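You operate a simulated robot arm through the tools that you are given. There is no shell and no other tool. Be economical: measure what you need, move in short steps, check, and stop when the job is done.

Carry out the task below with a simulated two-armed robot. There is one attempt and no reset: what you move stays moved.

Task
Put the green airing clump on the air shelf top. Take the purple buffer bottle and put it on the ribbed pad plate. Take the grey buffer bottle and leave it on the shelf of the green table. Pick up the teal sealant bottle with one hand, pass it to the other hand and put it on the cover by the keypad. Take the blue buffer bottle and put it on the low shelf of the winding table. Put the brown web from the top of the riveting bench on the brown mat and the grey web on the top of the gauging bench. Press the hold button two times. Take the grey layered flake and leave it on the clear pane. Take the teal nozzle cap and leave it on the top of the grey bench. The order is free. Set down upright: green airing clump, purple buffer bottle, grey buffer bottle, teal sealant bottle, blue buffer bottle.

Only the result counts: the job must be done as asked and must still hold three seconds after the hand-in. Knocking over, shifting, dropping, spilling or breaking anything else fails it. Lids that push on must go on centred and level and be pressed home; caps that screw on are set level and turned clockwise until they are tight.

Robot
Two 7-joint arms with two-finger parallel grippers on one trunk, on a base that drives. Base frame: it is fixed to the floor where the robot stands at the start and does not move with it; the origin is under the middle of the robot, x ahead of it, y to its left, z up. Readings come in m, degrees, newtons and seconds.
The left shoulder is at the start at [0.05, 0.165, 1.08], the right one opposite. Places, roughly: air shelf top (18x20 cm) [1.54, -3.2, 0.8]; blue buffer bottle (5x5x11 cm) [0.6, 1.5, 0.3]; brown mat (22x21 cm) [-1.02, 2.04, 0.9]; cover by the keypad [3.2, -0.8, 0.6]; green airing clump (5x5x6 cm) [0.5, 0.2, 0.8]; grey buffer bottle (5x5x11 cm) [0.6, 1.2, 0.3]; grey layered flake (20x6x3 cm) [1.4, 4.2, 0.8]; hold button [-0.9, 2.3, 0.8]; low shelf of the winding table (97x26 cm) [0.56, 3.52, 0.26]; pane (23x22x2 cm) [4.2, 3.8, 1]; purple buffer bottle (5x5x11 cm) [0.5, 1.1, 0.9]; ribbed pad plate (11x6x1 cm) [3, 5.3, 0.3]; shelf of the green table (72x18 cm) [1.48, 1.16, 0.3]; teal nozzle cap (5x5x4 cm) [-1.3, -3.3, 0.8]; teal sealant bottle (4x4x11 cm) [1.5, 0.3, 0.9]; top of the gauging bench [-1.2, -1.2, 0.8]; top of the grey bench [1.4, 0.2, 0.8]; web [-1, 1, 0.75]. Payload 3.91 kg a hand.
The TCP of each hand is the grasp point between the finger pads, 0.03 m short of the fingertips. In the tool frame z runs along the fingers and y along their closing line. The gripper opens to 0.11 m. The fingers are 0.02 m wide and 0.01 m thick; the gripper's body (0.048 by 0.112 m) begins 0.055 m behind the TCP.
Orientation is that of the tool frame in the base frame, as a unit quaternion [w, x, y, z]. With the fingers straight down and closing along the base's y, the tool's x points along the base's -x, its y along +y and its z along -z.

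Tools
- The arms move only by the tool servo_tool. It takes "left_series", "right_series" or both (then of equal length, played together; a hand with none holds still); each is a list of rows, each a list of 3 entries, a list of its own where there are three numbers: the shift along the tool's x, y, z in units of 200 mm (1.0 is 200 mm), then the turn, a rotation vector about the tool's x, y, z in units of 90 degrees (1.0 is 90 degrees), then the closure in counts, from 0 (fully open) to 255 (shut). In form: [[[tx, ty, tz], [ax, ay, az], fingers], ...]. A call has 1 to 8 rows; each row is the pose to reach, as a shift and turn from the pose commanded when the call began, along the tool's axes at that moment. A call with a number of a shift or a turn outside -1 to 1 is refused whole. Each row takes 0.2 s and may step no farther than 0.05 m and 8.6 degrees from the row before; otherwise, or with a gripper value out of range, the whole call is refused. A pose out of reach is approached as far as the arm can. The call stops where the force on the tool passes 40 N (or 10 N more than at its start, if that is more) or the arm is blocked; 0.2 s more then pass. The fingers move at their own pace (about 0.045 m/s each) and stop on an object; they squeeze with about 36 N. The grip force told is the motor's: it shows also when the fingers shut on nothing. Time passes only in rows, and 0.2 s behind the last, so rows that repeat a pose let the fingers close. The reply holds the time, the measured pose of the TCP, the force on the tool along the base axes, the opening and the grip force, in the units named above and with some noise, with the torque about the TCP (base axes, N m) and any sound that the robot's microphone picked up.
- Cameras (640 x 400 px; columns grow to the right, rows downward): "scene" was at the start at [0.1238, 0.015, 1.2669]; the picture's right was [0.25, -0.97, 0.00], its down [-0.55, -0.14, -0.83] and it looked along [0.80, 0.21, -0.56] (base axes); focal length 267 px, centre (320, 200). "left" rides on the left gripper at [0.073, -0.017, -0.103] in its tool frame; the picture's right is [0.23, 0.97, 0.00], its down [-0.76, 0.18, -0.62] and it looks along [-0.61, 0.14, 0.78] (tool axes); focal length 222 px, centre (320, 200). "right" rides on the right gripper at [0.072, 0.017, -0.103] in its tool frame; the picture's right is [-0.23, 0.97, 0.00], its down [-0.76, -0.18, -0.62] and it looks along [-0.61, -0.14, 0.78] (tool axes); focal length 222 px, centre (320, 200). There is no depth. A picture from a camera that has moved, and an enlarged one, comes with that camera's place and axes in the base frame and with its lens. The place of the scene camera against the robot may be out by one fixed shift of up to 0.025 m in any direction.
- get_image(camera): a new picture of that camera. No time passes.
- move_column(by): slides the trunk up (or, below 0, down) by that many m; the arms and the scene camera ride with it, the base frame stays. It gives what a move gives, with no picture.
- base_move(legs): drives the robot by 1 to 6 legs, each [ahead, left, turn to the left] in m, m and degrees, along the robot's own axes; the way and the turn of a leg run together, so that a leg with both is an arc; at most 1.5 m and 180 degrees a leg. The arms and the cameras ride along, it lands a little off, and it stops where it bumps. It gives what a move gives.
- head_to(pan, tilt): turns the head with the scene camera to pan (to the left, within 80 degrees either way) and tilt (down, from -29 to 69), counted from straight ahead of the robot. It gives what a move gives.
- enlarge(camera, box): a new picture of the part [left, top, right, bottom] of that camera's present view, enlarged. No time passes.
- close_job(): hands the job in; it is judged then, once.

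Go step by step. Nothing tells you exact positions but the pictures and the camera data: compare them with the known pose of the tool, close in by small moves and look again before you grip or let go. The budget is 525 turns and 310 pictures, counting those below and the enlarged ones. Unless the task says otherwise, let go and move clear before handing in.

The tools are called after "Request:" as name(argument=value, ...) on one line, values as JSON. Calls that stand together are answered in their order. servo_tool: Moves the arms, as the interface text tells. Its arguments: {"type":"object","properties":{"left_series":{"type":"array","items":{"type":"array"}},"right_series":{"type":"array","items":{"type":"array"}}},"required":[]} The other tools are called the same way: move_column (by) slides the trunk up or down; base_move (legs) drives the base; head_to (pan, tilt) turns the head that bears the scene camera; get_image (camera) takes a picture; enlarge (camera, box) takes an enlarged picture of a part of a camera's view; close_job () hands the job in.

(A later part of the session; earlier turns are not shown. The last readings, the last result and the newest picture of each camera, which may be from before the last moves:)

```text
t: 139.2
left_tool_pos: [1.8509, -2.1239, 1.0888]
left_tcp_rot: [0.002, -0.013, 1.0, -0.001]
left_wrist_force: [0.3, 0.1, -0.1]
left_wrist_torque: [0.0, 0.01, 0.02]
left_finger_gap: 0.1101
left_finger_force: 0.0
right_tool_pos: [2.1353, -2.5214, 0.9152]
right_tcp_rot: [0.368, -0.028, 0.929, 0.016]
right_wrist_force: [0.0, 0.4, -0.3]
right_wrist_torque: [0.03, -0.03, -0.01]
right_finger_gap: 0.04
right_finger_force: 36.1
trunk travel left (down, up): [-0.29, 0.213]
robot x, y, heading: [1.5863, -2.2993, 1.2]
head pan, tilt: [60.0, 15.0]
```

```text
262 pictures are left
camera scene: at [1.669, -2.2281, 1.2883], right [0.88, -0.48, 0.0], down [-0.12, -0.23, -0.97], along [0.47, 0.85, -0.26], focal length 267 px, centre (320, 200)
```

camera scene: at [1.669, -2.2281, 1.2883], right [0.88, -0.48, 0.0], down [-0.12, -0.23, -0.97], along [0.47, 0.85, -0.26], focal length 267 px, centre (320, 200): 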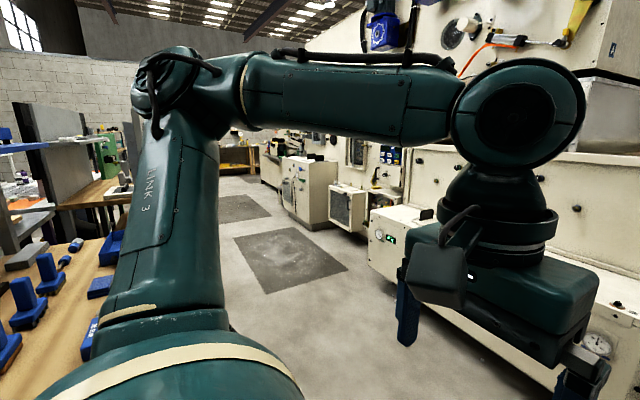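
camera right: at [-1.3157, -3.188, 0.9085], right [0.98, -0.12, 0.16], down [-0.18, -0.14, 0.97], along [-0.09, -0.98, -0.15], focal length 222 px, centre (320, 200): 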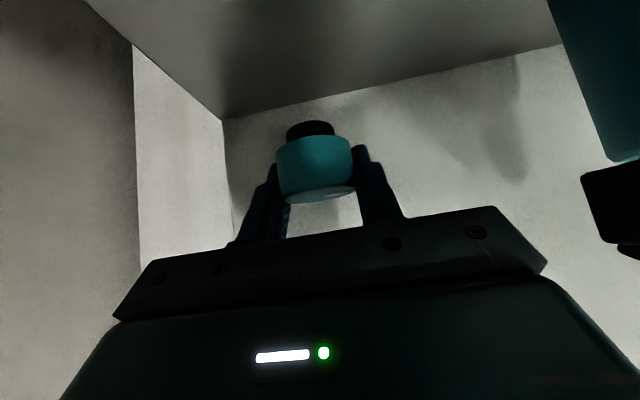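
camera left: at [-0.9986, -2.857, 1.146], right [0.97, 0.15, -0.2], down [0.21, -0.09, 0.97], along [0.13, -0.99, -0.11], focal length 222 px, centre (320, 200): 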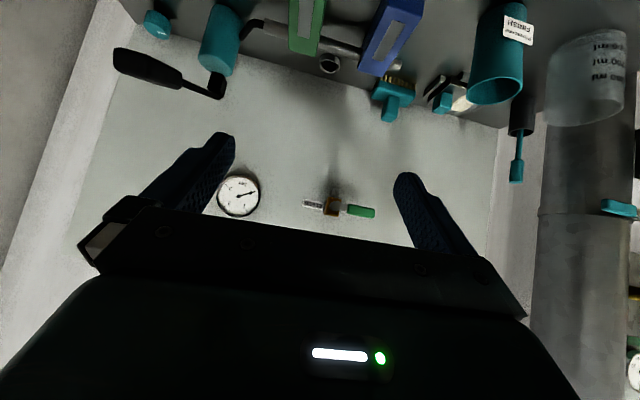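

A corridor runs north at x≈2.1 between benches and the machine. I turn north and move into it.

Request:
base_move(legs=[[0.5, 0, 0], [0, 0, 89]])

Request:
head_to(pan=0, tilt=15)

Request:
get_image(camera="scene")

Request:
head_to(pan=45, tilt=20)

Request:
get_image(camera="scene")

```text
t: 146.0
left_tool_pos: [1.9245, -2.0235, 1.0873]
left_tcp_rot: [-0.003, 0.708, -0.706, -0.001]
left_wrist_force: [0.1, 0.3, 1.0]
left_wrist_torque: [0.01, -0.01, -0.02]
left_finger_gap: 0.1102
left_finger_force: 0.0
right_tool_pos: [2.3289, -1.7482, 0.9161]
right_tcp_rot: [-0.253, 0.67, -0.645, -0.269]
right_wrist_force: [-0.5, -0.8, 0.0]
right_wrist_torque: [0.02, -0.01, 0.04]
right_finger_gap: 0.0398
right_finger_force: 36.2
trunk travel left (down, up): [-0.29, 0.213]
robot x, y, heading: [2.1006, -2.2926, 90.0]
head pan, tilt: [60.0, 15.0]
```

```text
t: 147.3
left_tool_pos: [1.9242, -2.0242, 1.088]
left_tcp_rot: [-0.002, 0.708, -0.706, -0.001]
left_wrist_force: [0.5, 0.0, -1.0]
left_wrist_torque: [-0.01, -0.02, -0.02]
left_finger_gap: 0.1098
left_finger_force: 0.1
right_tool_pos: [2.33, -1.7487, 0.9152]
right_tcp_rot: [-0.252, 0.67, -0.644, -0.269]
right_wrist_force: [-1.4, -0.6, 0.3]
right_wrist_torque: [0.01, 0.02, -0.05]
right_finger_gap: 0.0398
right_finger_force: 36.1
trunk travel left (down, up): [-0.29, 0.213]
robot x, y, heading: [2.1, -2.2909, 90.0]
head pan, tilt: [0.0, 15.0]
```

```text
261 pictures are left
camera scene: at [2.1072, -2.1772, 1.2883], right [1.0, 0.0, 0.0], down [0.0, -0.26, -0.97], along [0.0, 0.97, -0.26], focal length 267 px, centre (320, 200)
```

scene: 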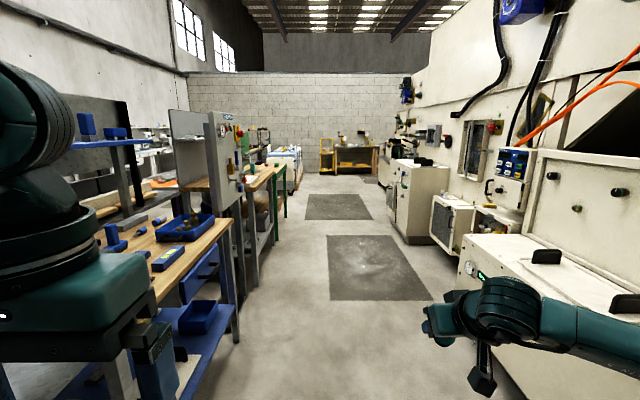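

```text
t: 148.4
left_tool_pos: [1.9245, -2.0232, 1.088]
left_tcp_rot: [-0.003, 0.708, -0.706, -0.001]
left_wrist_force: [0.3, 0.8, -0.3]
left_wrist_torque: [0.03, 0.03, 0.03]
left_finger_gap: 0.11
left_finger_force: 0.1
right_tool_pos: [2.3292, -1.7489, 0.9149]
right_tcp_rot: [-0.253, 0.669, -0.644, -0.269]
right_wrist_force: [0.1, 0.1, 0.1]
right_wrist_torque: [0.01, -0.05, 0.03]
right_finger_gap: 0.0398
right_finger_force: 36.0
trunk travel left (down, up): [-0.29, 0.213]
robot x, y, heading: [2.0937, -2.2926, 89.7]
head pan, tilt: [45.0, 20.0]
```

```text
260 pictures are left
camera scene: at [2.0414, -2.2047, 1.2802], right [0.71, 0.71, 0.0], down [0.24, -0.24, -0.94], along [-0.66, 0.67, -0.34], focal length 267 px, centre (320, 200)
```

scene: 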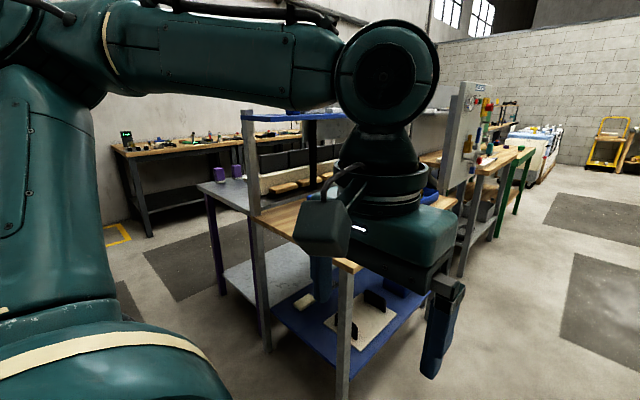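

I drive up the corridor, staying at x≈2.15.

Request:
base_move(legs=[[0.1, -0.06, 0], [1.2, 0, 0]])

Request:
head_to(pan=40, tilt=20)

Request:
get_image(camera="scene")

Request:
head_to(pan=-50, tilt=25)

Request:
get_image(camera="scene")

```text
t: 155.2
left_tool_pos: [2.0064, -0.7444, 1.088]
left_tcp_rot: [0.003, -0.7, 0.714, 0.0]
left_wrist_force: [0.9, -0.4, 0.2]
left_wrist_torque: [0.02, 0.0, 0.02]
left_finger_gap: 0.1101
left_finger_force: 0.0
right_tool_pos: [2.4173, -0.4791, 0.9149]
right_tcp_rot: [-0.257, 0.661, -0.653, -0.266]
right_wrist_force: [-0.6, 0.1, 0.2]
right_wrist_torque: [-0.02, 0.0, -0.02]
right_finger_gap: 0.0397
right_finger_force: 36.1
trunk travel left (down, up): [-0.29, 0.213]
robot x, y, heading: [2.1666, -1.017, 88.7]
head pan, tilt: [45.0, 20.0]
```

```text
t: 155.9
left_tool_pos: [2.0055, -0.7439, 1.0878]
left_tcp_rot: [0.003, -0.699, 0.715, 0.002]
left_wrist_force: [-1.3, 0.9, 0.2]
left_wrist_torque: [0.0, 0.01, -0.02]
left_finger_gap: 0.1101
left_finger_force: 0.1
right_tool_pos: [2.4172, -0.4795, 0.9154]
right_tcp_rot: [-0.256, 0.661, -0.653, -0.266]
right_wrist_force: [0.2, -0.2, -0.9]
right_wrist_torque: [-0.03, -0.01, -0.01]
right_finger_gap: 0.0394
right_finger_force: 36.0
trunk travel left (down, up): [-0.29, 0.213]
robot x, y, heading: [2.1731, -1.0141, 88.5]
head pan, tilt: [40.0, 20.0]
```

```text
259 pictures are left
camera scene: at [2.1247, -0.9226, 1.2802], right [0.78, 0.62, 0.0], down [0.21, -0.27, -0.94], along [-0.59, 0.73, -0.34], focal length 267 px, centre (320, 200)
```

scene: 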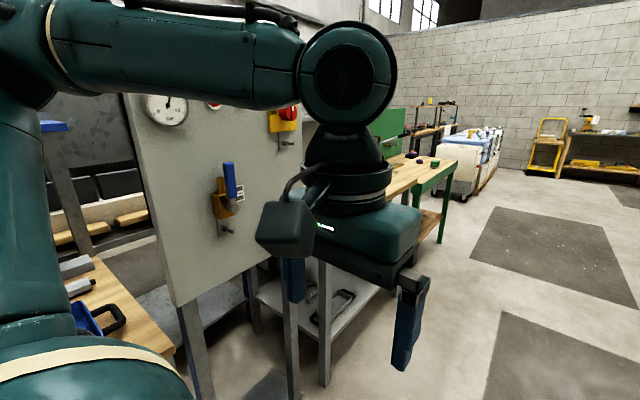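

```text
t: 157.5
left_tool_pos: [2.005, -0.7441, 1.0879]
left_tcp_rot: [0.004, -0.7, 0.715, 0.001]
left_wrist_force: [0.6, 0.7, 1.1]
left_wrist_torque: [-0.01, -0.02, 0.02]
left_finger_gap: 0.1098
left_finger_force: 0.1
right_tool_pos: [2.4185, -0.4791, 0.9147]
right_tcp_rot: [-0.256, 0.661, -0.653, -0.266]
right_wrist_force: [-0.3, 0.0, -0.3]
right_wrist_torque: [0.0, -0.01, 0.01]
right_finger_gap: 0.0398
right_finger_force: 36.0
trunk travel left (down, up): [-0.29, 0.213]
robot x, y, heading: [2.1738, -1.0191, 88.7]
head pan, tilt: [-50.0, 25.0]
```

```text
258 pictures are left
camera scene: at [2.2548, -0.9379, 1.2721], right [0.62, -0.78, 0.0], down [-0.33, -0.26, -0.91], along [0.71, 0.57, -0.42], focal length 267 px, centre (320, 200)
```

scene: 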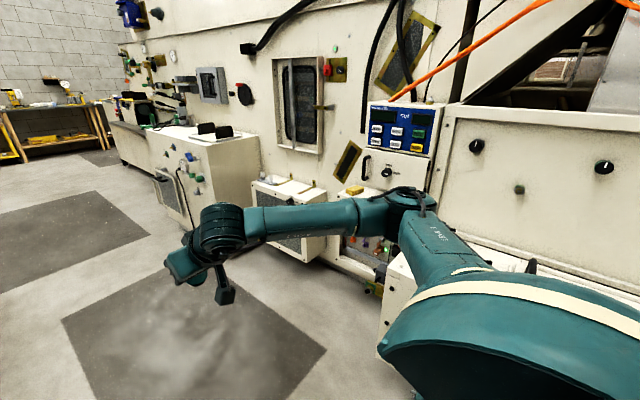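

Request:
base_move(legs=[[1.1, 0, 1]])

Request:
head_to(pan=70, tilt=30)

Request:
get_image(camera="scene")

```text
t: 163.2
left_tool_pos: [2.0215, 0.3515, 1.0874]
left_tcp_rot: [0.003, -0.706, 0.708, 0.0]
left_wrist_force: [-0.3, 0.9, -0.4]
left_wrist_torque: [-0.01, -0.01, 0.03]
left_finger_gap: 0.1098
left_finger_force: 0.0
right_tool_pos: [2.4279, 0.6229, 0.9151]
right_tcp_rot: [-0.254, 0.667, -0.648, -0.267]
right_wrist_force: [-0.1, 0.5, 0.0]
right_wrist_torque: [0.03, 0.03, 0.01]
right_finger_gap: 0.0399
right_finger_force: 36.2
trunk travel left (down, up): [-0.29, 0.213]
robot x, y, heading: [2.19, 0.0839, 89.6]
head pan, tilt: [-50.0, 25.0]
```

```text
t: 165.2
left_tool_pos: [2.0197, 0.3509, 1.0882]
left_tcp_rot: [0.003, -0.705, 0.709, 0.001]
left_wrist_force: [-0.4, -0.7, 0.1]
left_wrist_torque: [-0.02, -0.02, -0.02]
left_finger_gap: 0.1098
left_finger_force: 0.1
right_tool_pos: [2.428, 0.6242, 0.9158]
right_tcp_rot: [-0.255, 0.666, -0.648, -0.268]
right_wrist_force: [-0.1, -1.5, 0.1]
right_wrist_torque: [0.02, 0.0, -0.02]
right_finger_gap: 0.0396
right_finger_force: 36.5
trunk travel left (down, up): [-0.29, 0.213]
robot x, y, heading: [2.19, 0.084, 89.4]
head pan, tilt: [70.0, 30.0]
```

```text
257 pictures are left
camera scene: at [2.1166, 0.1346, 1.2641], right [0.35, 0.94, 0.0], down [0.47, -0.18, -0.87], along [-0.81, 0.3, -0.5], focal length 267 px, centre (320, 200)
```

scene: 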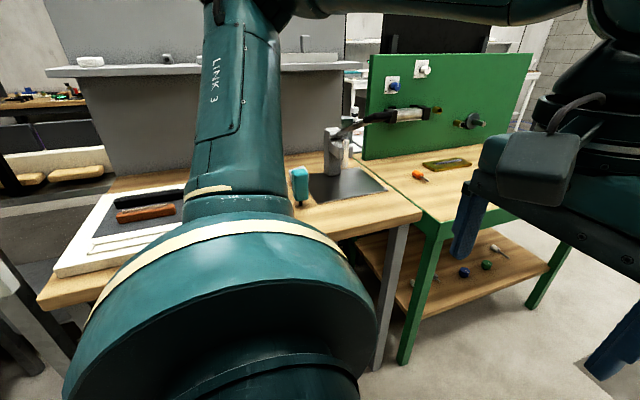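

The teal sealant bottle stands on the wooden-topped grey bench, green table beside it. I step east a bit, turn to face west.

Request:
base_move(legs=[[0.1, -0.15, 0], [0, 0, 90]])

Request:
head_to(pan=0, tilt=30)

Request:
get_image(camera="scene")

Request:
get_image(camera="right")

```text
t: 170.6
left_tool_pos: [2.0785, 0.0025, 1.0892]
left_tcp_rot: [-0.002, 1.0, 0.009, -0.003]
left_wrist_force: [-0.1, 0.2, 0.9]
left_wrist_torque: [0.04, 0.01, 0.03]
left_finger_gap: 0.1102
left_finger_force: 0.0
right_tool_pos: [1.7981, 0.4037, 0.9156]
right_tcp_rot: [0.015, 0.929, 0.025, -0.368]
right_wrist_force: [0.5, 0.8, -0.5]
right_wrist_torque: [-0.03, -0.01, -0.02]
right_finger_gap: 0.0397
right_finger_force: 36.2
trunk travel left (down, up): [-0.29, 0.213]
robot x, y, heading: [2.3467, 0.1802, -179.3]
head pan, tilt: [70.0, 30.0]
```

```text
t: 172.0
left_tool_pos: [2.0783, 0.0021, 1.0879]
left_tcp_rot: [-0.002, 1.0, 0.01, -0.003]
left_wrist_force: [0.3, -0.2, -0.7]
left_wrist_torque: [0.01, 0.02, -0.04]
left_finger_gap: 0.1102
left_finger_force: 0.1
right_tool_pos: [1.7976, 0.4035, 0.9163]
right_tcp_rot: [0.014, 0.929, 0.024, -0.369]
right_wrist_force: [-0.2, 0.8, 0.1]
right_wrist_torque: [0.01, 0.0, -0.01]
right_finger_gap: 0.0399
right_finger_force: 36.2
trunk travel left (down, up): [-0.29, 0.213]
robot x, y, heading: [2.3443, 0.1801, -179.2]
head pan, tilt: [0.0, 30.0]
```

```text
256 pictures are left
camera scene: at [2.2338, 0.1707, 1.2641], right [-0.01, 1.0, 0.0], down [0.5, 0.01, -0.87], along [-0.87, -0.01, -0.5], focal length 267 px, centre (320, 200)
```

scene: 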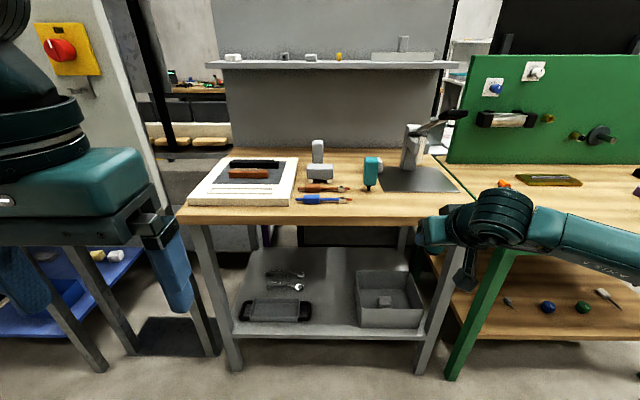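

```text
255 pictures are left
camera right: at [1.9216, 0.3935, 0.9409], right [-0.11, -0.98, 0.16], down [-0.14, 0.18, 0.97], along [-0.98, 0.09, -0.15], focal length 222 px, centre (320, 200)
```

right: 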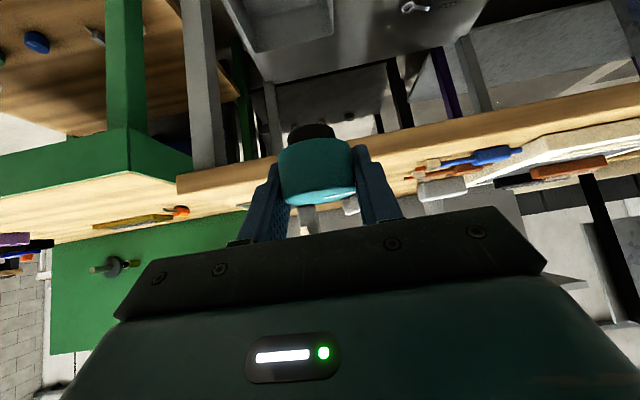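

The bench top's free patch is right of the brushes, in front of the dark mat (≈[1.47, 0.43]). I advance 0.3 m and look.

Request:
base_move(legs=[[0.3, -0.02, 0]])

Request:
get_image(camera="scene")

Request:
get_image(camera="right")

```text
t: 174.0
left_tool_pos: [1.7747, 0.0185, 1.0881]
left_tcp_rot: [-0.001, 1.0, 0.008, -0.003]
left_wrist_force: [0.1, 0.3, -0.7]
left_wrist_torque: [0.04, -0.01, 0.0]
left_finger_gap: 0.1101
left_finger_force: 0.1
right_tool_pos: [1.4936, 0.4205, 0.9159]
right_tcp_rot: [0.015, 0.929, 0.024, -0.368]
right_wrist_force: [-0.2, 0.6, -1.1]
right_wrist_torque: [0.0, -0.01, -0.02]
right_finger_gap: 0.0399
right_finger_force: 36.1
trunk travel left (down, up): [-0.29, 0.213]
robot x, y, heading: [2.0426, 0.1951, -179.2]
head pan, tilt: [0.0, 30.0]
```

```text
254 pictures are left
camera scene: at [1.9304, 0.1869, 1.2641], right [-0.01, 1.0, 0.0], down [0.5, 0.01, -0.87], along [-0.87, -0.01, -0.5], focal length 267 px, centre (320, 200)
```

scene: 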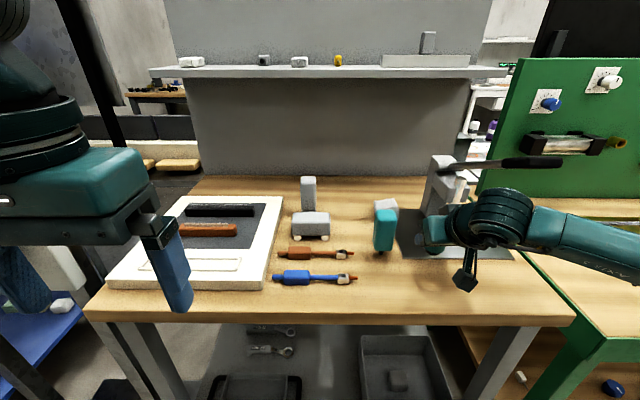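

```text
253 pictures are left
camera right: at [1.6186, 0.4099, 0.9408], right [-0.11, -0.98, 0.16], down [-0.14, 0.18, 0.97], along [-0.98, 0.09, -0.16], focal length 222 px, centre (320, 200)
```

right: 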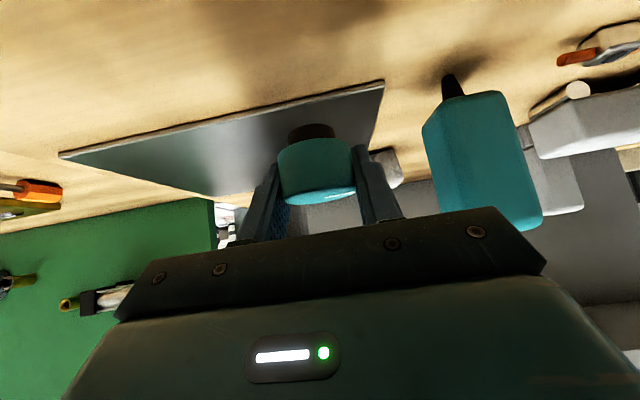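

The bench top works out at z≈0.845. I back up 6 cm so the cap lands on the bare wood in front of the mat, and lower.

Request:
base_move(legs=[[-0.06, 0, 0]])

Request:
move_column(by=-0.02)

Request:
get_image(camera="right")

```text
t: 175.0
left_tool_pos: [1.8333, 0.0197, 1.0883]
left_tcp_rot: [-0.002, 1.0, 0.008, -0.003]
left_wrist_force: [0.4, -0.1, 0.4]
left_wrist_torque: [0.02, -0.01, -0.02]
left_finger_gap: 0.1102
left_finger_force: 0.0
right_tool_pos: [1.5538, 0.4208, 0.9155]
right_tcp_rot: [0.014, 0.929, 0.024, -0.368]
right_wrist_force: [0.1, 0.6, 0.0]
right_wrist_torque: [0.03, -0.01, 0.01]
right_finger_gap: 0.0396
right_finger_force: 36.3
trunk travel left (down, up): [-0.29, 0.213]
robot x, y, heading: [2.0998, 0.1971, -179.2]
head pan, tilt: [0.0, 30.0]
```

```text
t: 175.7
left_tool_pos: [1.8342, 0.0194, 1.0686]
left_tcp_rot: [-0.002, 1.0, 0.008, -0.004]
left_wrist_force: [-0.3, 0.3, -0.4]
left_wrist_torque: [0.02, -0.02, 0.01]
left_finger_gap: 0.1101
left_finger_force: 0.1
right_tool_pos: [1.5535, 0.4199, 0.8947]
right_tcp_rot: [0.013, 0.929, 0.023, -0.369]
right_wrist_force: [0.0, -0.4, 0.4]
right_wrist_torque: [0.01, -0.01, 0.03]
right_finger_gap: 0.0398
right_finger_force: 36.2
trunk travel left (down, up): [-0.27, 0.233]
robot x, y, heading: [2.1, 0.1965, -179.3]
head pan, tilt: [0.0, 30.0]
```

```text
252 pictures are left
camera right: at [1.6778, 0.4104, 0.921], right [-0.11, -0.98, 0.16], down [-0.14, 0.18, 0.97], along [-0.98, 0.09, -0.15], focal length 222 px, centre (320, 200)
```

right: 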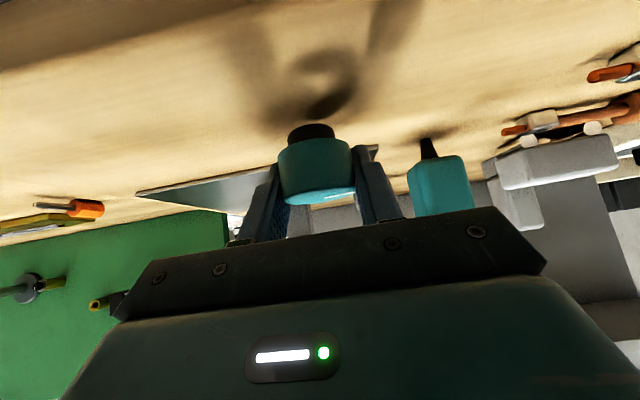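

Request:
move_column(by=-0.012)

Request:
get_image(camera="right")

```text
t: 176.3
left_tool_pos: [1.8342, 0.0194, 1.0571]
left_tcp_rot: [-0.002, 1.0, 0.008, -0.004]
left_wrist_force: [0.1, -0.3, 0.6]
left_wrist_torque: [-0.01, -0.01, 0.02]
left_finger_gap: 0.1097
left_finger_force: 0.1
right_tool_pos: [1.5529, 0.4209, 0.8831]
right_tcp_rot: [0.013, 0.929, 0.023, -0.368]
right_wrist_force: [-0.6, -0.5, -0.4]
right_wrist_torque: [0.0, -0.01, 0.0]
right_finger_gap: 0.0396
right_finger_force: 36.3
trunk travel left (down, up): [-0.258, 0.245]
robot x, y, heading: [2.1024, 0.1978, -179.2]
head pan, tilt: [0.0, 30.0]
```

```text
251 pictures are left
camera right: at [1.6777, 0.4105, 0.9089], right [-0.11, -0.98, 0.16], down [-0.14, 0.18, 0.97], along [-0.98, 0.09, -0.15], focal length 222 px, centre (320, 200)
```

right: 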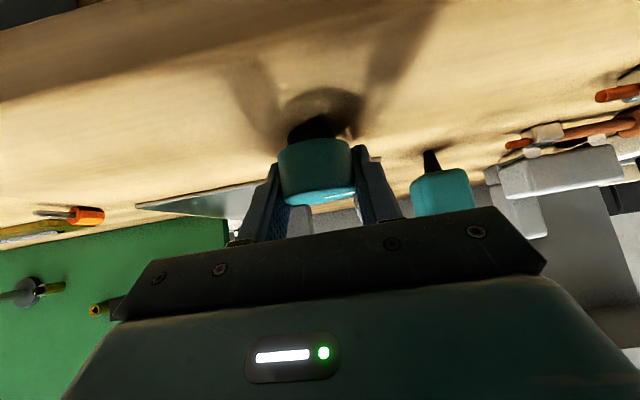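

Almost touching; I go down in 2–3 mm steps.

Request:
move_column(by=-0.003)

Request:
move_column(by=-0.003)

Request:
move_column(by=-0.002)

```text
t: 176.8
left_tool_pos: [1.8344, 0.0196, 1.0531]
left_tcp_rot: [-0.001, 1.0, 0.007, -0.002]
left_wrist_force: [-0.5, 0.1, -0.8]
left_wrist_torque: [0.0, 0.02, -0.02]
left_finger_gap: 0.1099
left_finger_force: 0.1
right_tool_pos: [1.5535, 0.42, 0.8825]
right_tcp_rot: [0.014, 0.928, 0.023, -0.371]
right_wrist_force: [0.9, 1.3, 8.7]
right_wrist_torque: [0.14, -0.1, 0.04]
right_finger_gap: 0.0399
right_finger_force: 35.9
trunk travel left (down, up): [-0.255, 0.248]
robot x, y, heading: [2.1022, 0.2001, -179.5]
head pan, tilt: [0.0, 30.0]
```

```text
t: 177.3
left_tool_pos: [1.8358, 0.0181, 1.0516]
left_tcp_rot: [-0.002, 1.0, 0.007, -0.005]
left_wrist_force: [0.4, -0.1, -0.9]
left_wrist_torque: [0.01, -0.02, -0.01]
left_finger_gap: 0.1101
left_finger_force: 0.1
right_tool_pos: [1.5543, 0.4205, 0.8833]
right_tcp_rot: [0.014, 0.927, 0.023, -0.373]
right_wrist_force: [0.5, 2.3, 24.4]
right_wrist_torque: [0.13, -0.14, 0.0]
right_finger_gap: 0.0399
right_finger_force: 35.7
trunk travel left (down, up): [-0.252, 0.251]
robot x, y, heading: [2.0993, 0.1956, -179.1]
head pan, tilt: [0.0, 30.0]
```

```text
t: 177.8
left_tool_pos: [1.835, 0.0185, 1.0489]
left_tcp_rot: [-0.003, 1.0, 0.008, -0.004]
left_wrist_force: [-0.5, 0.1, 0.0]
left_wrist_torque: [-0.03, 0.02, 0.01]
left_finger_gap: 0.11
left_finger_force: 0.0
right_tool_pos: [1.5529, 0.4189, 0.8803]
right_tcp_rot: [0.014, 0.927, 0.023, -0.375]
right_wrist_force: [-0.2, 2.6, 30.4]
right_wrist_torque: [0.13, -0.16, -0.01]
right_finger_gap: 0.0398
right_finger_force: 36.3
trunk travel left (down, up): [-0.25, 0.253]
robot x, y, heading: [2.0982, 0.1968, -179.2]
head pan, tilt: [0.0, 30.0]
```

Seated. I relieve the load, open, and rise.

Request:
move_column(by=0.006)

Request:
servo_tool(right_series=[[[0, 0, 0], [0, 0, 0], 100], [[0, 0, 0], [0, 0, 0], 80], [[0, 0, 0], [0, 0, 0], 80], [[0, 0, -0.1], [0, 0, 0], 80], [[0, 0, -0.25], [0, 0, 0], 80], [[0, 0, -0.4], [0, 0, 0], 80]])

Request:
move_column(by=0.1)

Request:
get_image(camera="right")

Request:
enlarge(camera="scene", box=[260, 170, 500, 330])

```text
t: 178.4
left_tool_pos: [1.8355, 0.0185, 1.0539]
left_tcp_rot: [-0.002, 1.0, 0.008, -0.003]
left_wrist_force: [0.4, 0.1, 0.4]
left_wrist_torque: [0.0, 0.0, 0.0]
left_finger_gap: 0.1101
left_finger_force: 0.1
right_tool_pos: [1.5535, 0.4205, 0.8817]
right_tcp_rot: [0.014, 0.929, 0.023, -0.368]
right_wrist_force: [-4.2, 1.1, 13.0]
right_wrist_torque: [0.03, 0.19, 0.01]
right_finger_gap: 0.0397
right_finger_force: 36.4
trunk travel left (down, up): [-0.256, 0.247]
robot x, y, heading: [2.0995, 0.1947, -179.1]
head pan, tilt: [0.0, 30.0]
```

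```text
t: 179.8
left_tool_pos: [1.8336, 0.0196, 1.0537]
left_tcp_rot: [-0.002, 1.0, 0.009, -0.003]
left_wrist_force: [-0.1, -0.3, 0.2]
left_wrist_torque: [0.02, -0.02, 0.04]
left_finger_gap: 0.1101
left_finger_force: 0.1
right_tool_pos: [1.6099, 0.4236, 0.9403]
right_tcp_rot: [0.014, 0.929, 0.023, -0.368]
right_wrist_force: [1.0, 1.2, -0.2]
right_wrist_torque: [-0.01, 0.01, 0.01]
right_finger_gap: 0.0756
right_finger_force: 0.1
trunk travel left (down, up): [-0.256, 0.247]
robot x, y, heading: [2.1011, 0.1969, -179.4]
head pan, tilt: [0.0, 30.0]
```

```text
t: 181.1
left_tool_pos: [1.8341, 0.0187, 1.1552]
left_tcp_rot: [-0.002, 1.0, 0.008, -0.003]
left_wrist_force: [0.0, 0.0, -0.3]
left_wrist_torque: [-0.02, -0.01, 0.0]
left_finger_gap: 0.11
left_finger_force: 0.2
right_tool_pos: [1.6086, 0.4251, 1.04]
right_tcp_rot: [0.014, 0.929, 0.023, -0.368]
right_wrist_force: [0.8, 0.2, -0.4]
right_wrist_torque: [0.0, -0.01, -0.01]
right_finger_gap: 0.0755
right_finger_force: 0.2
trunk travel left (down, up): [-0.356, 0.147]
robot x, y, heading: [2.1017, 0.1948, -179.2]
head pan, tilt: [0.0, 30.0]
```

```text
250 pictures are left
camera right: at [1.7337, 0.4144, 1.0656], right [-0.11, -0.98, 0.16], down [-0.14, 0.18, 0.97], along [-0.98, 0.09, -0.16], focal length 222 px, centre (320, 200)
```

right: 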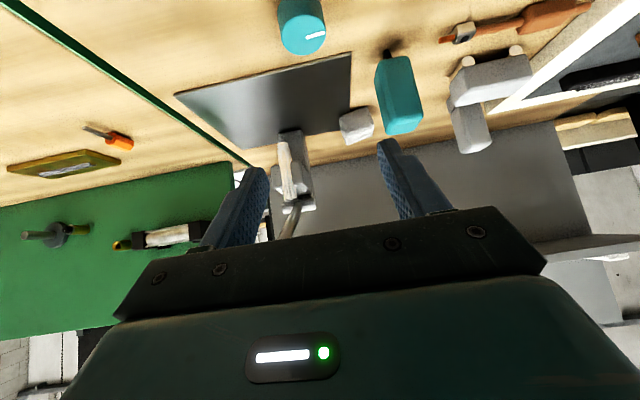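

```text
2.50 times, centred on (380, 250) of scene
camera zoom: at [1.9895, 0.1875, 1.3301], right [-0.01, 1.0, 0.0], down [0.5, 0.01, -0.87], along [-0.87, -0.01, -0.5], focal length 668 px, centre (170, 75)
```

zoom: 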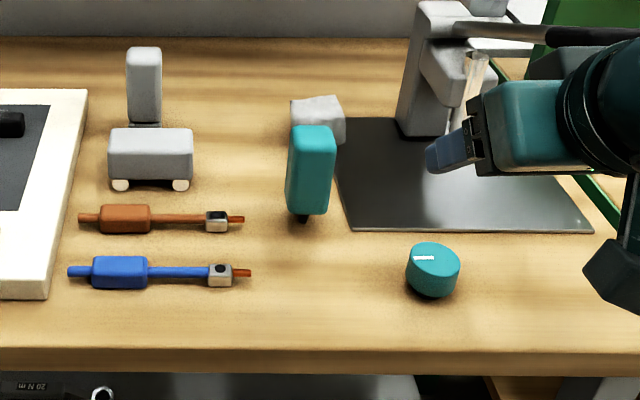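

The cap is on the grey bench. Next the sealant bottle: left hand will take it from above, then pass it to the tilted right hand. I tuck the right hand and line up.

Request:
servo_tool(right_series=[[[0.05, 0, -0.17], [0, 0, 0], 0], [[0.1, 0, -0.34], [0, 0, 0], 0], [[0.15, 0, -0.51], [0, 0, 0], 0], [[0.2, 0, -0.68], [0, 0, 0], 0], [[0.25, 0, -0.85], [0, 0, 0], 0], [[0.28, 0, -0.98], [0, 0, 0], 0]])

Request:
base_move(legs=[[0, -0.27, -0.5], [0.13, 0, 0]])

Request:
get_image(camera="left")

Request:
get_image(camera="scene")

```text
t: 182.5
left_tool_pos: [1.8342, 0.0181, 1.1546]
left_tcp_rot: [-0.002, 1.0, 0.008, -0.004]
left_wrist_force: [-0.3, -0.5, 0.1]
left_wrist_torque: [-0.02, -0.02, 0.02]
left_finger_gap: 0.1103
left_finger_force: 0.1
right_tool_pos: [1.7645, 0.4381, 1.165]
right_tcp_rot: [0.013, 0.929, 0.023, -0.368]
right_wrist_force: [0.4, 0.3, -0.1]
right_wrist_torque: [0.0, 0.03, 0.0]
right_finger_gap: 0.11
right_finger_force: 0.1
right hand out of reach, approached as far as the arm can: row 4, 5, 6
trunk travel left (down, up): [-0.356, 0.147]
robot x, y, heading: [2.0951, 0.1959, -179.4]
head pan, tilt: [0.0, 30.0]
```

```text
t: 185.3
left_tool_pos: [1.699, 0.2869, 1.1538]
left_tcp_rot: [-0.002, 1.0, 0.002, -0.002]
left_wrist_force: [-0.4, 0.3, -0.1]
left_wrist_torque: [-0.01, -0.03, 0.0]
left_finger_gap: 0.1101
left_finger_force: 0.1
right_tool_pos: [1.634, 0.7083, 1.1639]
right_tcp_rot: [0.012, 0.929, 0.018, -0.368]
right_wrist_force: [-0.8, -0.4, 0.2]
right_wrist_torque: [0.02, 0.03, -0.02]
right_finger_gap: 0.11
right_finger_force: 0.0
trunk travel left (down, up): [-0.356, 0.147]
robot x, y, heading: [1.9676, 0.4642, -180.3]
head pan, tilt: [0.0, 30.0]
```

```text
248 pictures are left
camera left: at [1.7721, 0.3048, 1.256], right [0.23, -0.97, 0.0], down [-0.76, -0.18, 0.63], along [-0.61, -0.14, -0.78], focal length 222 px, centre (320, 200)
```

left: 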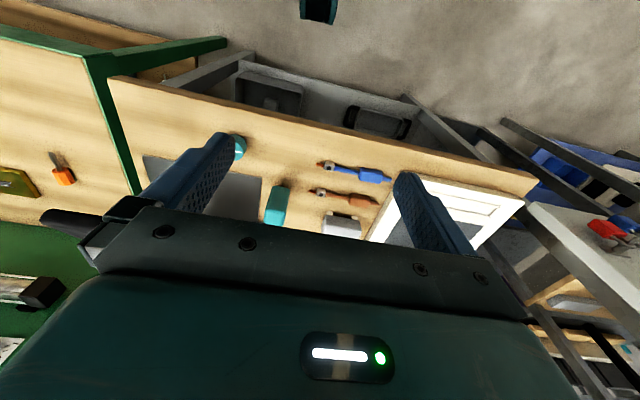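

```text
247 pictures are left
camera scene: at [1.8566, 0.4546, 1.33], right [0.0, 1.0, 0.0], down [0.5, 0.0, -0.87], along [-0.87, 0.0, -0.5], focal length 267 px, centre (320, 200)
```

scene: 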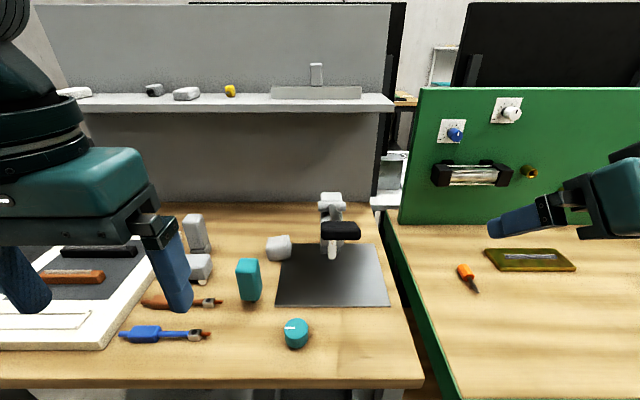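

I bring the left hand above the bottle.

Request:
servo_tool(left_series=[[[-0.19, -0.03, 0.08], [0, 0, 0], 60], [[-0.38, -0.06, 0.16], [0, 0, 0], 60], [[-0.57, -0.09, 0.24], [0, 0, 0], 60], [[-0.76, -0.12, 0.32], [0, 0, 0], 60], [[-0.95, -0.14, 0.4], [0, 0, 0], 60]])

Request:
get_image(camera="left")

```text
t: 186.5
left_tool_pos: [1.5088, 0.316, 1.0751]
left_tcp_rot: [-0.002, 1.0, 0.002, -0.002]
left_wrist_force: [0.4, 0.1, 0.3]
left_wrist_torque: [0.02, -0.03, 0.03]
left_finger_gap: 0.0842
left_finger_force: 0.1
right_tool_pos: [1.6334, 0.7082, 1.1645]
right_tcp_rot: [0.012, 0.93, 0.019, -0.367]
right_wrist_force: [0.1, -0.3, -0.1]
right_wrist_torque: [0.01, -0.02, -0.03]
right_finger_gap: 0.11
right_finger_force: 0.1
trunk travel left (down, up): [-0.356, 0.147]
robot x, y, heading: [1.9693, 0.4619, -180.0]
head pan, tilt: [0.0, 30.0]
```

```text
246 pictures are left
camera left: at [1.5825, 0.3323, 1.1773], right [0.23, -0.97, 0.0], down [-0.76, -0.18, 0.63], along [-0.61, -0.14, -0.78], focal length 222 px, centre (320, 200)
```

left: 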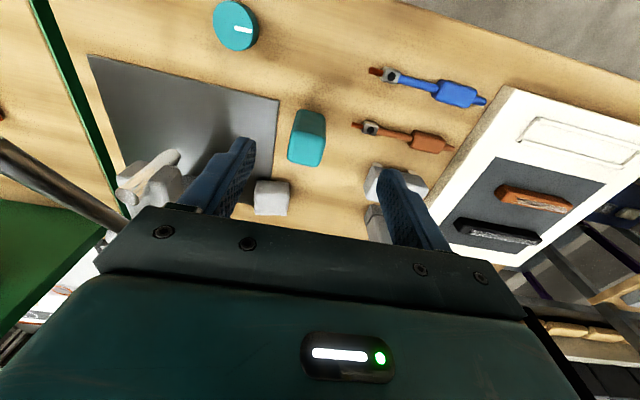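

Request:
servo_tool(left_series=[[[-0.2, -0.045, 0.05], [0, 0, 0], 60], [[-0.205, -0.045, 0.25], [0, 0, 0], 60], [[-0.205, -0.045, 0.45], [0, 0, 0], 60]])

Request:
get_image(camera="left")

Request:
get_image(camera="scene")

```text
t: 187.3
left_tool_pos: [1.4813, 0.3075, 0.9898]
left_tcp_rot: [-0.002, 1.0, 0.003, -0.004]
left_wrist_force: [-0.3, -0.2, 0.6]
left_wrist_torque: [0.01, 0.03, 0.01]
left_finger_gap: 0.0843
left_finger_force: 0.0
left hand out of reach, approached as far as the arm can: row 1, 2, 3
right_tool_pos: [1.6341, 0.7057, 1.1634]
right_tcp_rot: [0.011, 0.929, 0.018, -0.368]
right_wrist_force: [-0.3, 1.0, 1.0]
right_wrist_torque: [0.0, -0.05, -0.04]
right_finger_gap: 0.1101
right_finger_force: 0.0
trunk travel left (down, up): [-0.356, 0.147]
robot x, y, heading: [1.969, 0.464, -180.0]
head pan, tilt: [0.0, 30.0]
```

```text
245 pictures are left
camera left: at [1.5541, 0.3244, 1.091], right [0.23, -0.97, -0.01], down [-0.76, -0.18, 0.63], along [-0.61, -0.14, -0.78], focal length 222 px, centre (320, 200)
```

left: 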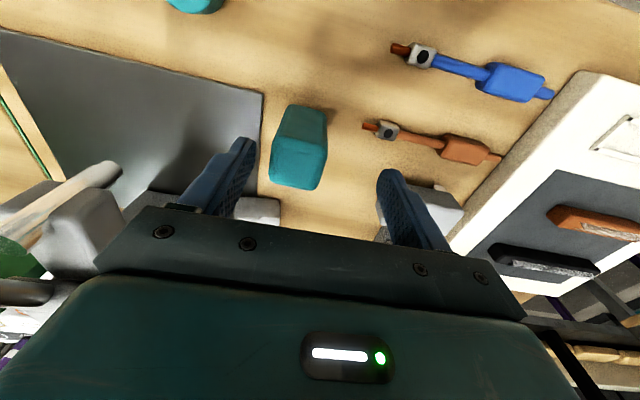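

```text
244 pictures are left
camera scene: at [1.8574, 0.4544, 1.3301], right [0.0, 1.0, 0.0], down [0.5, 0.0, -0.87], along [-0.87, 0.0, -0.5], focal length 267 px, centre (320, 200)
```

scene: 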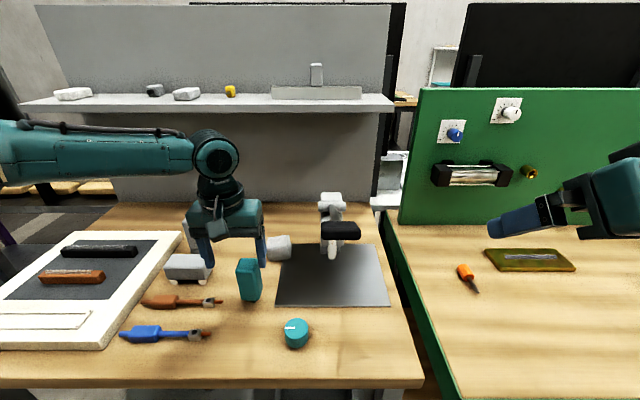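

I line up with small base moves and lower the trunk.

Request:
base_move(legs=[[0.014, -0.014, 0]])

Request:
get_image(camera="left")

```text
t: 188.1
left_tool_pos: [1.467, 0.3225, 0.989]
left_tcp_rot: [-0.002, 1.0, 0.002, -0.003]
left_wrist_force: [0.0, 0.2, -1.4]
left_wrist_torque: [-0.05, 0.0, -0.02]
left_finger_gap: 0.0843
left_finger_force: 0.1
right_tool_pos: [1.6195, 0.7217, 1.1633]
right_tcp_rot: [0.011, 0.929, 0.017, -0.368]
right_wrist_force: [-0.8, -0.3, 0.1]
right_wrist_torque: [-0.01, -0.04, -0.01]
right_finger_gap: 0.1104
right_finger_force: 0.1
trunk travel left (down, up): [-0.356, 0.147]
robot x, y, heading: [1.9567, 0.4746, -180.0]
head pan, tilt: [0.0, 30.0]
```

```text
243 pictures are left
camera left: at [1.5399, 0.3393, 1.0911], right [0.23, -0.97, -0.01], down [-0.76, -0.18, 0.63], along [-0.61, -0.14, -0.78], focal length 222 px, centre (320, 200)
```

left: 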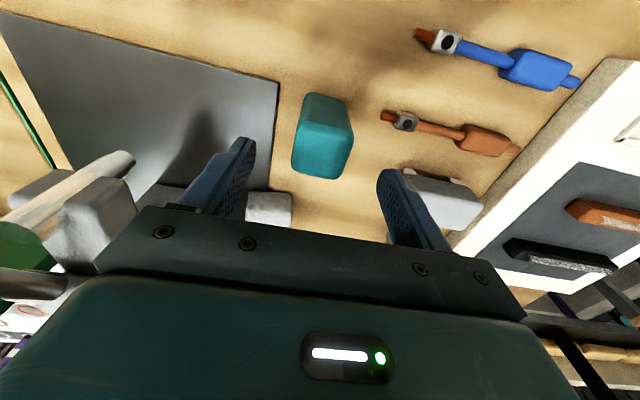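

Well aligned. I lower 45 mm and close the left hand.

Request:
move_column(by=-0.043)

Request:
servo_tool(left_series=[[[0, 0, 0], [0, 0, 0], 255], [[0, 0, 0], [0, 0, 0], 255], [[0, 0, 0], [0, 0, 0], 255], [[0, 0, 0], [0, 0, 0], 255]])

Request:
get_image(camera="left")

```text
t: 188.9
left_tool_pos: [1.4662, 0.3223, 0.9466]
left_tcp_rot: [-0.003, 1.0, 0.004, -0.005]
left_wrist_force: [0.3, -1.1, 0.2]
left_wrist_torque: [0.02, -0.01, -0.04]
left_finger_gap: 0.0839
left_finger_force: 0.1
right_tool_pos: [1.6202, 0.7221, 1.1201]
right_tcp_rot: [0.011, 0.93, 0.018, -0.368]
right_wrist_force: [0.5, -0.6, 0.5]
right_wrist_torque: [-0.03, -0.02, -0.02]
right_finger_gap: 0.1098
right_finger_force: 0.1
trunk travel left (down, up): [-0.313, 0.19]
robot x, y, heading: [1.9565, 0.4761, -180.0]
head pan, tilt: [0.0, 30.0]
```

```text
t: 189.9
left_tool_pos: [1.4671, 0.3219, 0.9469]
left_tcp_rot: [-0.003, 1.0, 0.002, -0.004]
left_wrist_force: [-0.6, 0.1, -0.5]
left_wrist_torque: [-0.03, 0.01, 0.0]
left_finger_gap: 0.0396
left_finger_force: 35.7
right_tool_pos: [1.6205, 0.7203, 1.1213]
right_tcp_rot: [0.011, 0.93, 0.018, -0.368]
right_wrist_force: [-0.5, 0.1, 0.3]
right_wrist_torque: [0.01, -0.01, -0.04]
right_finger_gap: 0.1103
right_finger_force: 0.1
trunk travel left (down, up): [-0.313, 0.19]
robot x, y, heading: [1.9561, 0.4739, -180.0]
head pan, tilt: [0.0, 30.0]
```

```text
242 pictures are left
camera left: at [1.5404, 0.3387, 1.0483], right [0.23, -0.97, -0.01], down [-0.76, -0.18, 0.63], along [-0.61, -0.14, -0.78], focal length 222 px, centre (320, 200)
```

left: 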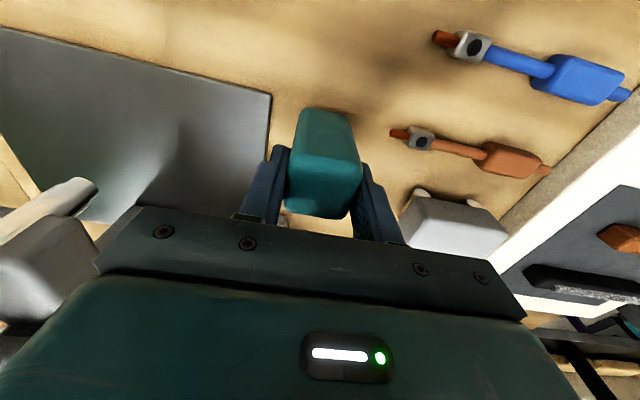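

Bottle held. I lift and back away from the bench for the hand-over.

Request:
move_column(by=0.15)

Request:
base_move(legs=[[-0.28, 0, 0]])

Request:
servo_tool(left_series=[[[0.1, -0.1, 0], [0, 0, 0], 255], [[0.2, -0.25, 0], [0, 0, 0], 255], [[0.2, -0.4, 0], [0, 0, 0], 255], [[0.2, -0.5, 0], [0, 0, 0], 255]])

Request:
get_image(camera="scene")

Request:
get_image(camera="right")

```text
t: 191.7
left_tool_pos: [1.4672, 0.3214, 1.0968]
left_tcp_rot: [-0.003, 1.0, 0.003, -0.004]
left_wrist_force: [0.0, 0.7, -2.0]
left_wrist_torque: [-0.01, -0.05, -0.02]
left_finger_gap: 0.0395
left_finger_force: 35.6
right_tool_pos: [1.6205, 0.7205, 1.272]
right_tcp_rot: [0.011, 0.93, 0.018, -0.368]
right_wrist_force: [-0.7, -0.4, 0.8]
right_wrist_torque: [-0.01, -0.02, 0.04]
right_finger_gap: 0.1101
right_finger_force: 0.1
trunk travel left (down, up): [-0.463, 0.04]
robot x, y, heading: [1.957, 0.473, -180.1]
head pan, tilt: [0.0, 30.0]
```

```text
t: 193.6
left_tool_pos: [1.7412, 0.3228, 1.097]
left_tcp_rot: [-0.002, 1.0, 0.002, -0.004]
left_wrist_force: [-0.3, 0.6, -1.0]
left_wrist_torque: [0.01, 0.0, -0.01]
left_finger_gap: 0.0396
left_finger_force: 36.1
right_tool_pos: [1.8955, 0.722, 1.2723]
right_tcp_rot: [0.01, 0.929, 0.016, -0.368]
right_wrist_force: [0.6, -0.6, -0.3]
right_wrist_torque: [-0.01, 0.01, 0.02]
right_finger_gap: 0.1099
right_finger_force: 0.0
trunk travel left (down, up): [-0.463, 0.04]
robot x, y, heading: [2.2299, 0.4748, 180.1]
head pan, tilt: [0.0, 30.0]
```

```text
t: 194.6
left_tool_pos: [1.8011, 0.3626, 1.106]
left_tcp_rot: [-0.002, 1.0, 0.002, -0.005]
left_wrist_force: [1.1, -0.4, -1.1]
left_wrist_torque: [-0.02, 0.02, 0.02]
left_finger_gap: 0.0394
left_finger_force: 36.5
left hand out of reach, approached as far as the arm can: row 1, 2, 3, 4
right_tool_pos: [1.8951, 0.7227, 1.2708]
right_tcp_rot: [0.01, 0.929, 0.016, -0.368]
right_wrist_force: [0.1, -0.3, -0.2]
right_wrist_torque: [0.01, 0.01, -0.01]
right_finger_gap: 0.1101
right_finger_force: 0.0
trunk travel left (down, up): [-0.463, 0.04]
robot x, y, heading: [2.227, 0.4751, 179.4]
head pan, tilt: [0.0, 30.0]
```

```text
241 pictures are left
camera scene: at [2.1174, 0.4688, 1.4371], right [0.0, 1.0, 0.0], down [0.5, 0.0, -0.87], along [-0.87, 0.0, -0.5], focal length 267 px, centre (320, 200)
```

scene: 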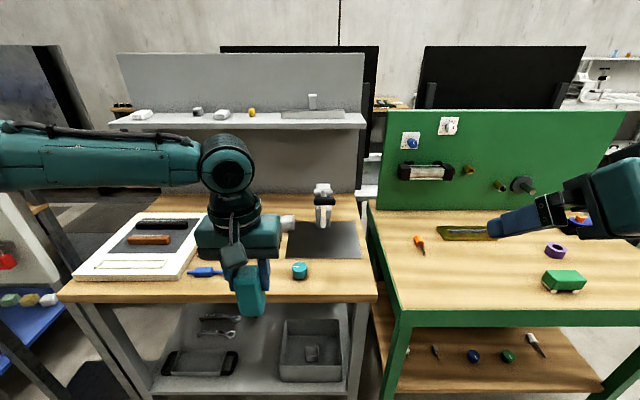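

```text
240 pictures are left
camera right: at [2.0188, 0.7107, 1.2968], right [-0.13, -0.98, 0.16], down [-0.14, 0.18, 0.97], along [-0.98, 0.1, -0.16], focal length 222 px, centre (320, 200)
```

right: 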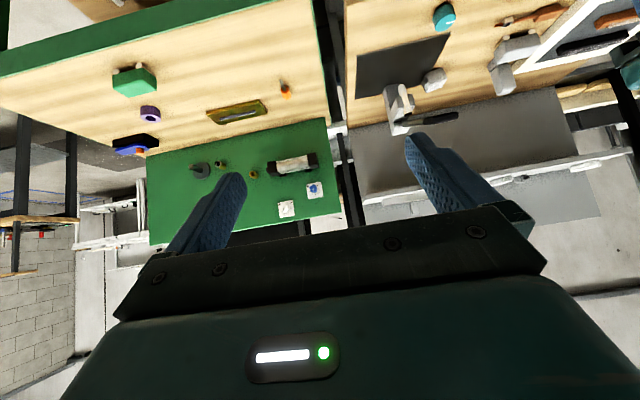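

The bottle hangs clear. I bring the right hand down and back, tilting it to about 61°, for taking the bottle low from the robot's side.

Request:
servo_tool(right_series=[[[0.19, 0.02, 0.12], [0, -0.04, 0], 0], [[0.38, 0.04, 0.24], [0, -0.08, 0], 0], [[0.57, 0.06, 0.36], [0, -0.12, 0], 0], [[0.76, 0.08, 0.48], [0, -0.16, 0], 0], [[0.94, 0.1, 0.6], [0, -0.2, 0], 0]])

Request:
get_image(camera="scene")

```text
t: 195.8
left_tool_pos: [1.8013, 0.3627, 1.1062]
left_tcp_rot: [-0.003, 1.0, 0.001, -0.004]
left_wrist_force: [0.0, 0.2, -1.4]
left_wrist_torque: [0.0, -0.03, 0.0]
left_finger_gap: 0.0395
left_finger_force: 35.4
right_tool_pos: [1.8028, 0.7347, 1.0767]
right_tcp_rot: [0.014, 0.873, 0.016, -0.487]
right_wrist_force: [-0.1, 0.3, -0.2]
right_wrist_torque: [0.02, 0.01, 0.03]
right_finger_gap: 0.11
right_finger_force: 0.0
right hand out of reach, approached as far as the arm can: row 1, 2, 3, 4, 5
trunk travel left (down, up): [-0.463, 0.04]
robot x, y, heading: [2.2246, 0.4786, 179.7]
head pan, tilt: [0.0, 30.0]
```

```text
239 pictures are left
camera scene: at [2.1169, 0.4682, 1.4371], right [0.0, 1.0, 0.0], down [0.5, 0.0, -0.87], along [-0.87, 0.0, -0.5], focal length 267 px, centre (320, 200)
```

scene: 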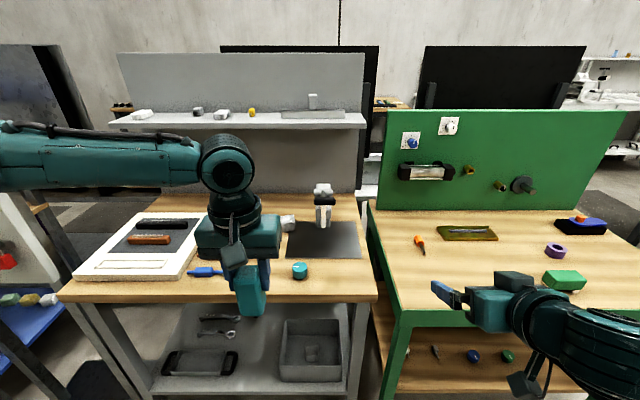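

Request:
servo_tool(right_series=[[[0.05, 0.19, -0.03], [0, 0, 0], 0], [[0.09, 0.38, -0.06], [0, 0, 0], 0], [[0.14, 0.57, -0.09], [0, 0, 0], 0], [[0.19, 0.75, -0.12], [0, 0, 0], 0], [[0.23, 0.92, -0.15], [0, 0, 0], 0]])

Request:
get_image(camera="scene")

Request:
get_image(camera="right")

```text
t: 197.0
left_tool_pos: [1.7997, 0.3619, 1.1048]
left_tcp_rot: [-0.005, 1.0, 0.001, -0.004]
left_wrist_force: [-0.8, -1.1, -1.9]
left_wrist_torque: [0.06, -0.06, -0.01]
left_finger_gap: 0.0395
left_finger_force: 36.0
right_tool_pos: [1.8276, 0.5783, 1.0606]
right_tcp_rot: [0.129, 0.892, -0.01, -0.433]
right_wrist_force: [1.4, -2.2, -1.9]
right_wrist_torque: [0.07, 0.21, -0.14]
right_finger_gap: 0.11
right_finger_force: 0.1
right hand out of reach, approached as far as the arm can: row 1, 2, 3, 4, 5
trunk travel left (down, up): [-0.463, 0.04]
robot x, y, heading: [2.2311, 0.4772, 179.7]
head pan, tilt: [0.0, 30.0]
```

```text
238 pictures are left
camera scene: at [2.1148, 0.4662, 1.4369], right [0.0, 1.0, 0.0], down [0.5, 0.0, -0.86], along [-0.86, 0.0, -0.5], focal length 267 px, centre (320, 200)
```

scene: 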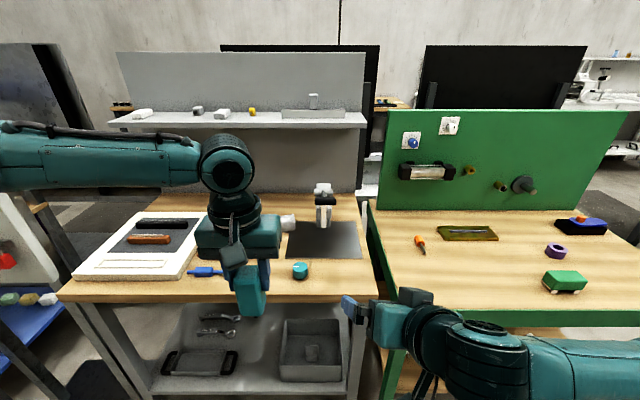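

```text
237 pictures are left
camera right: at [1.9541, 0.5763, 1.0702], right [-0.05, -0.91, 0.41], down [-0.01, 0.41, 0.91], along [-1.0, 0.04, -0.03], focal length 222 px, centre (320, 200)
```

right: 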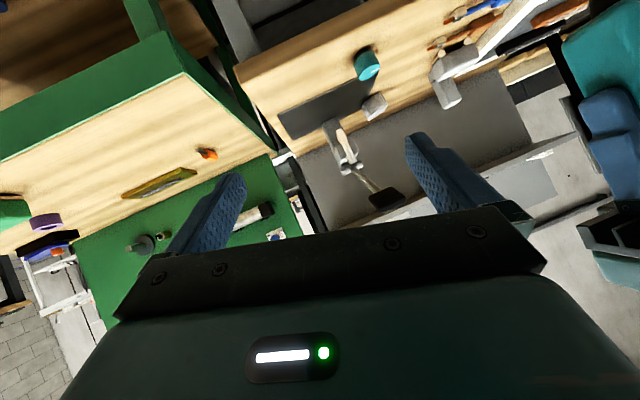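

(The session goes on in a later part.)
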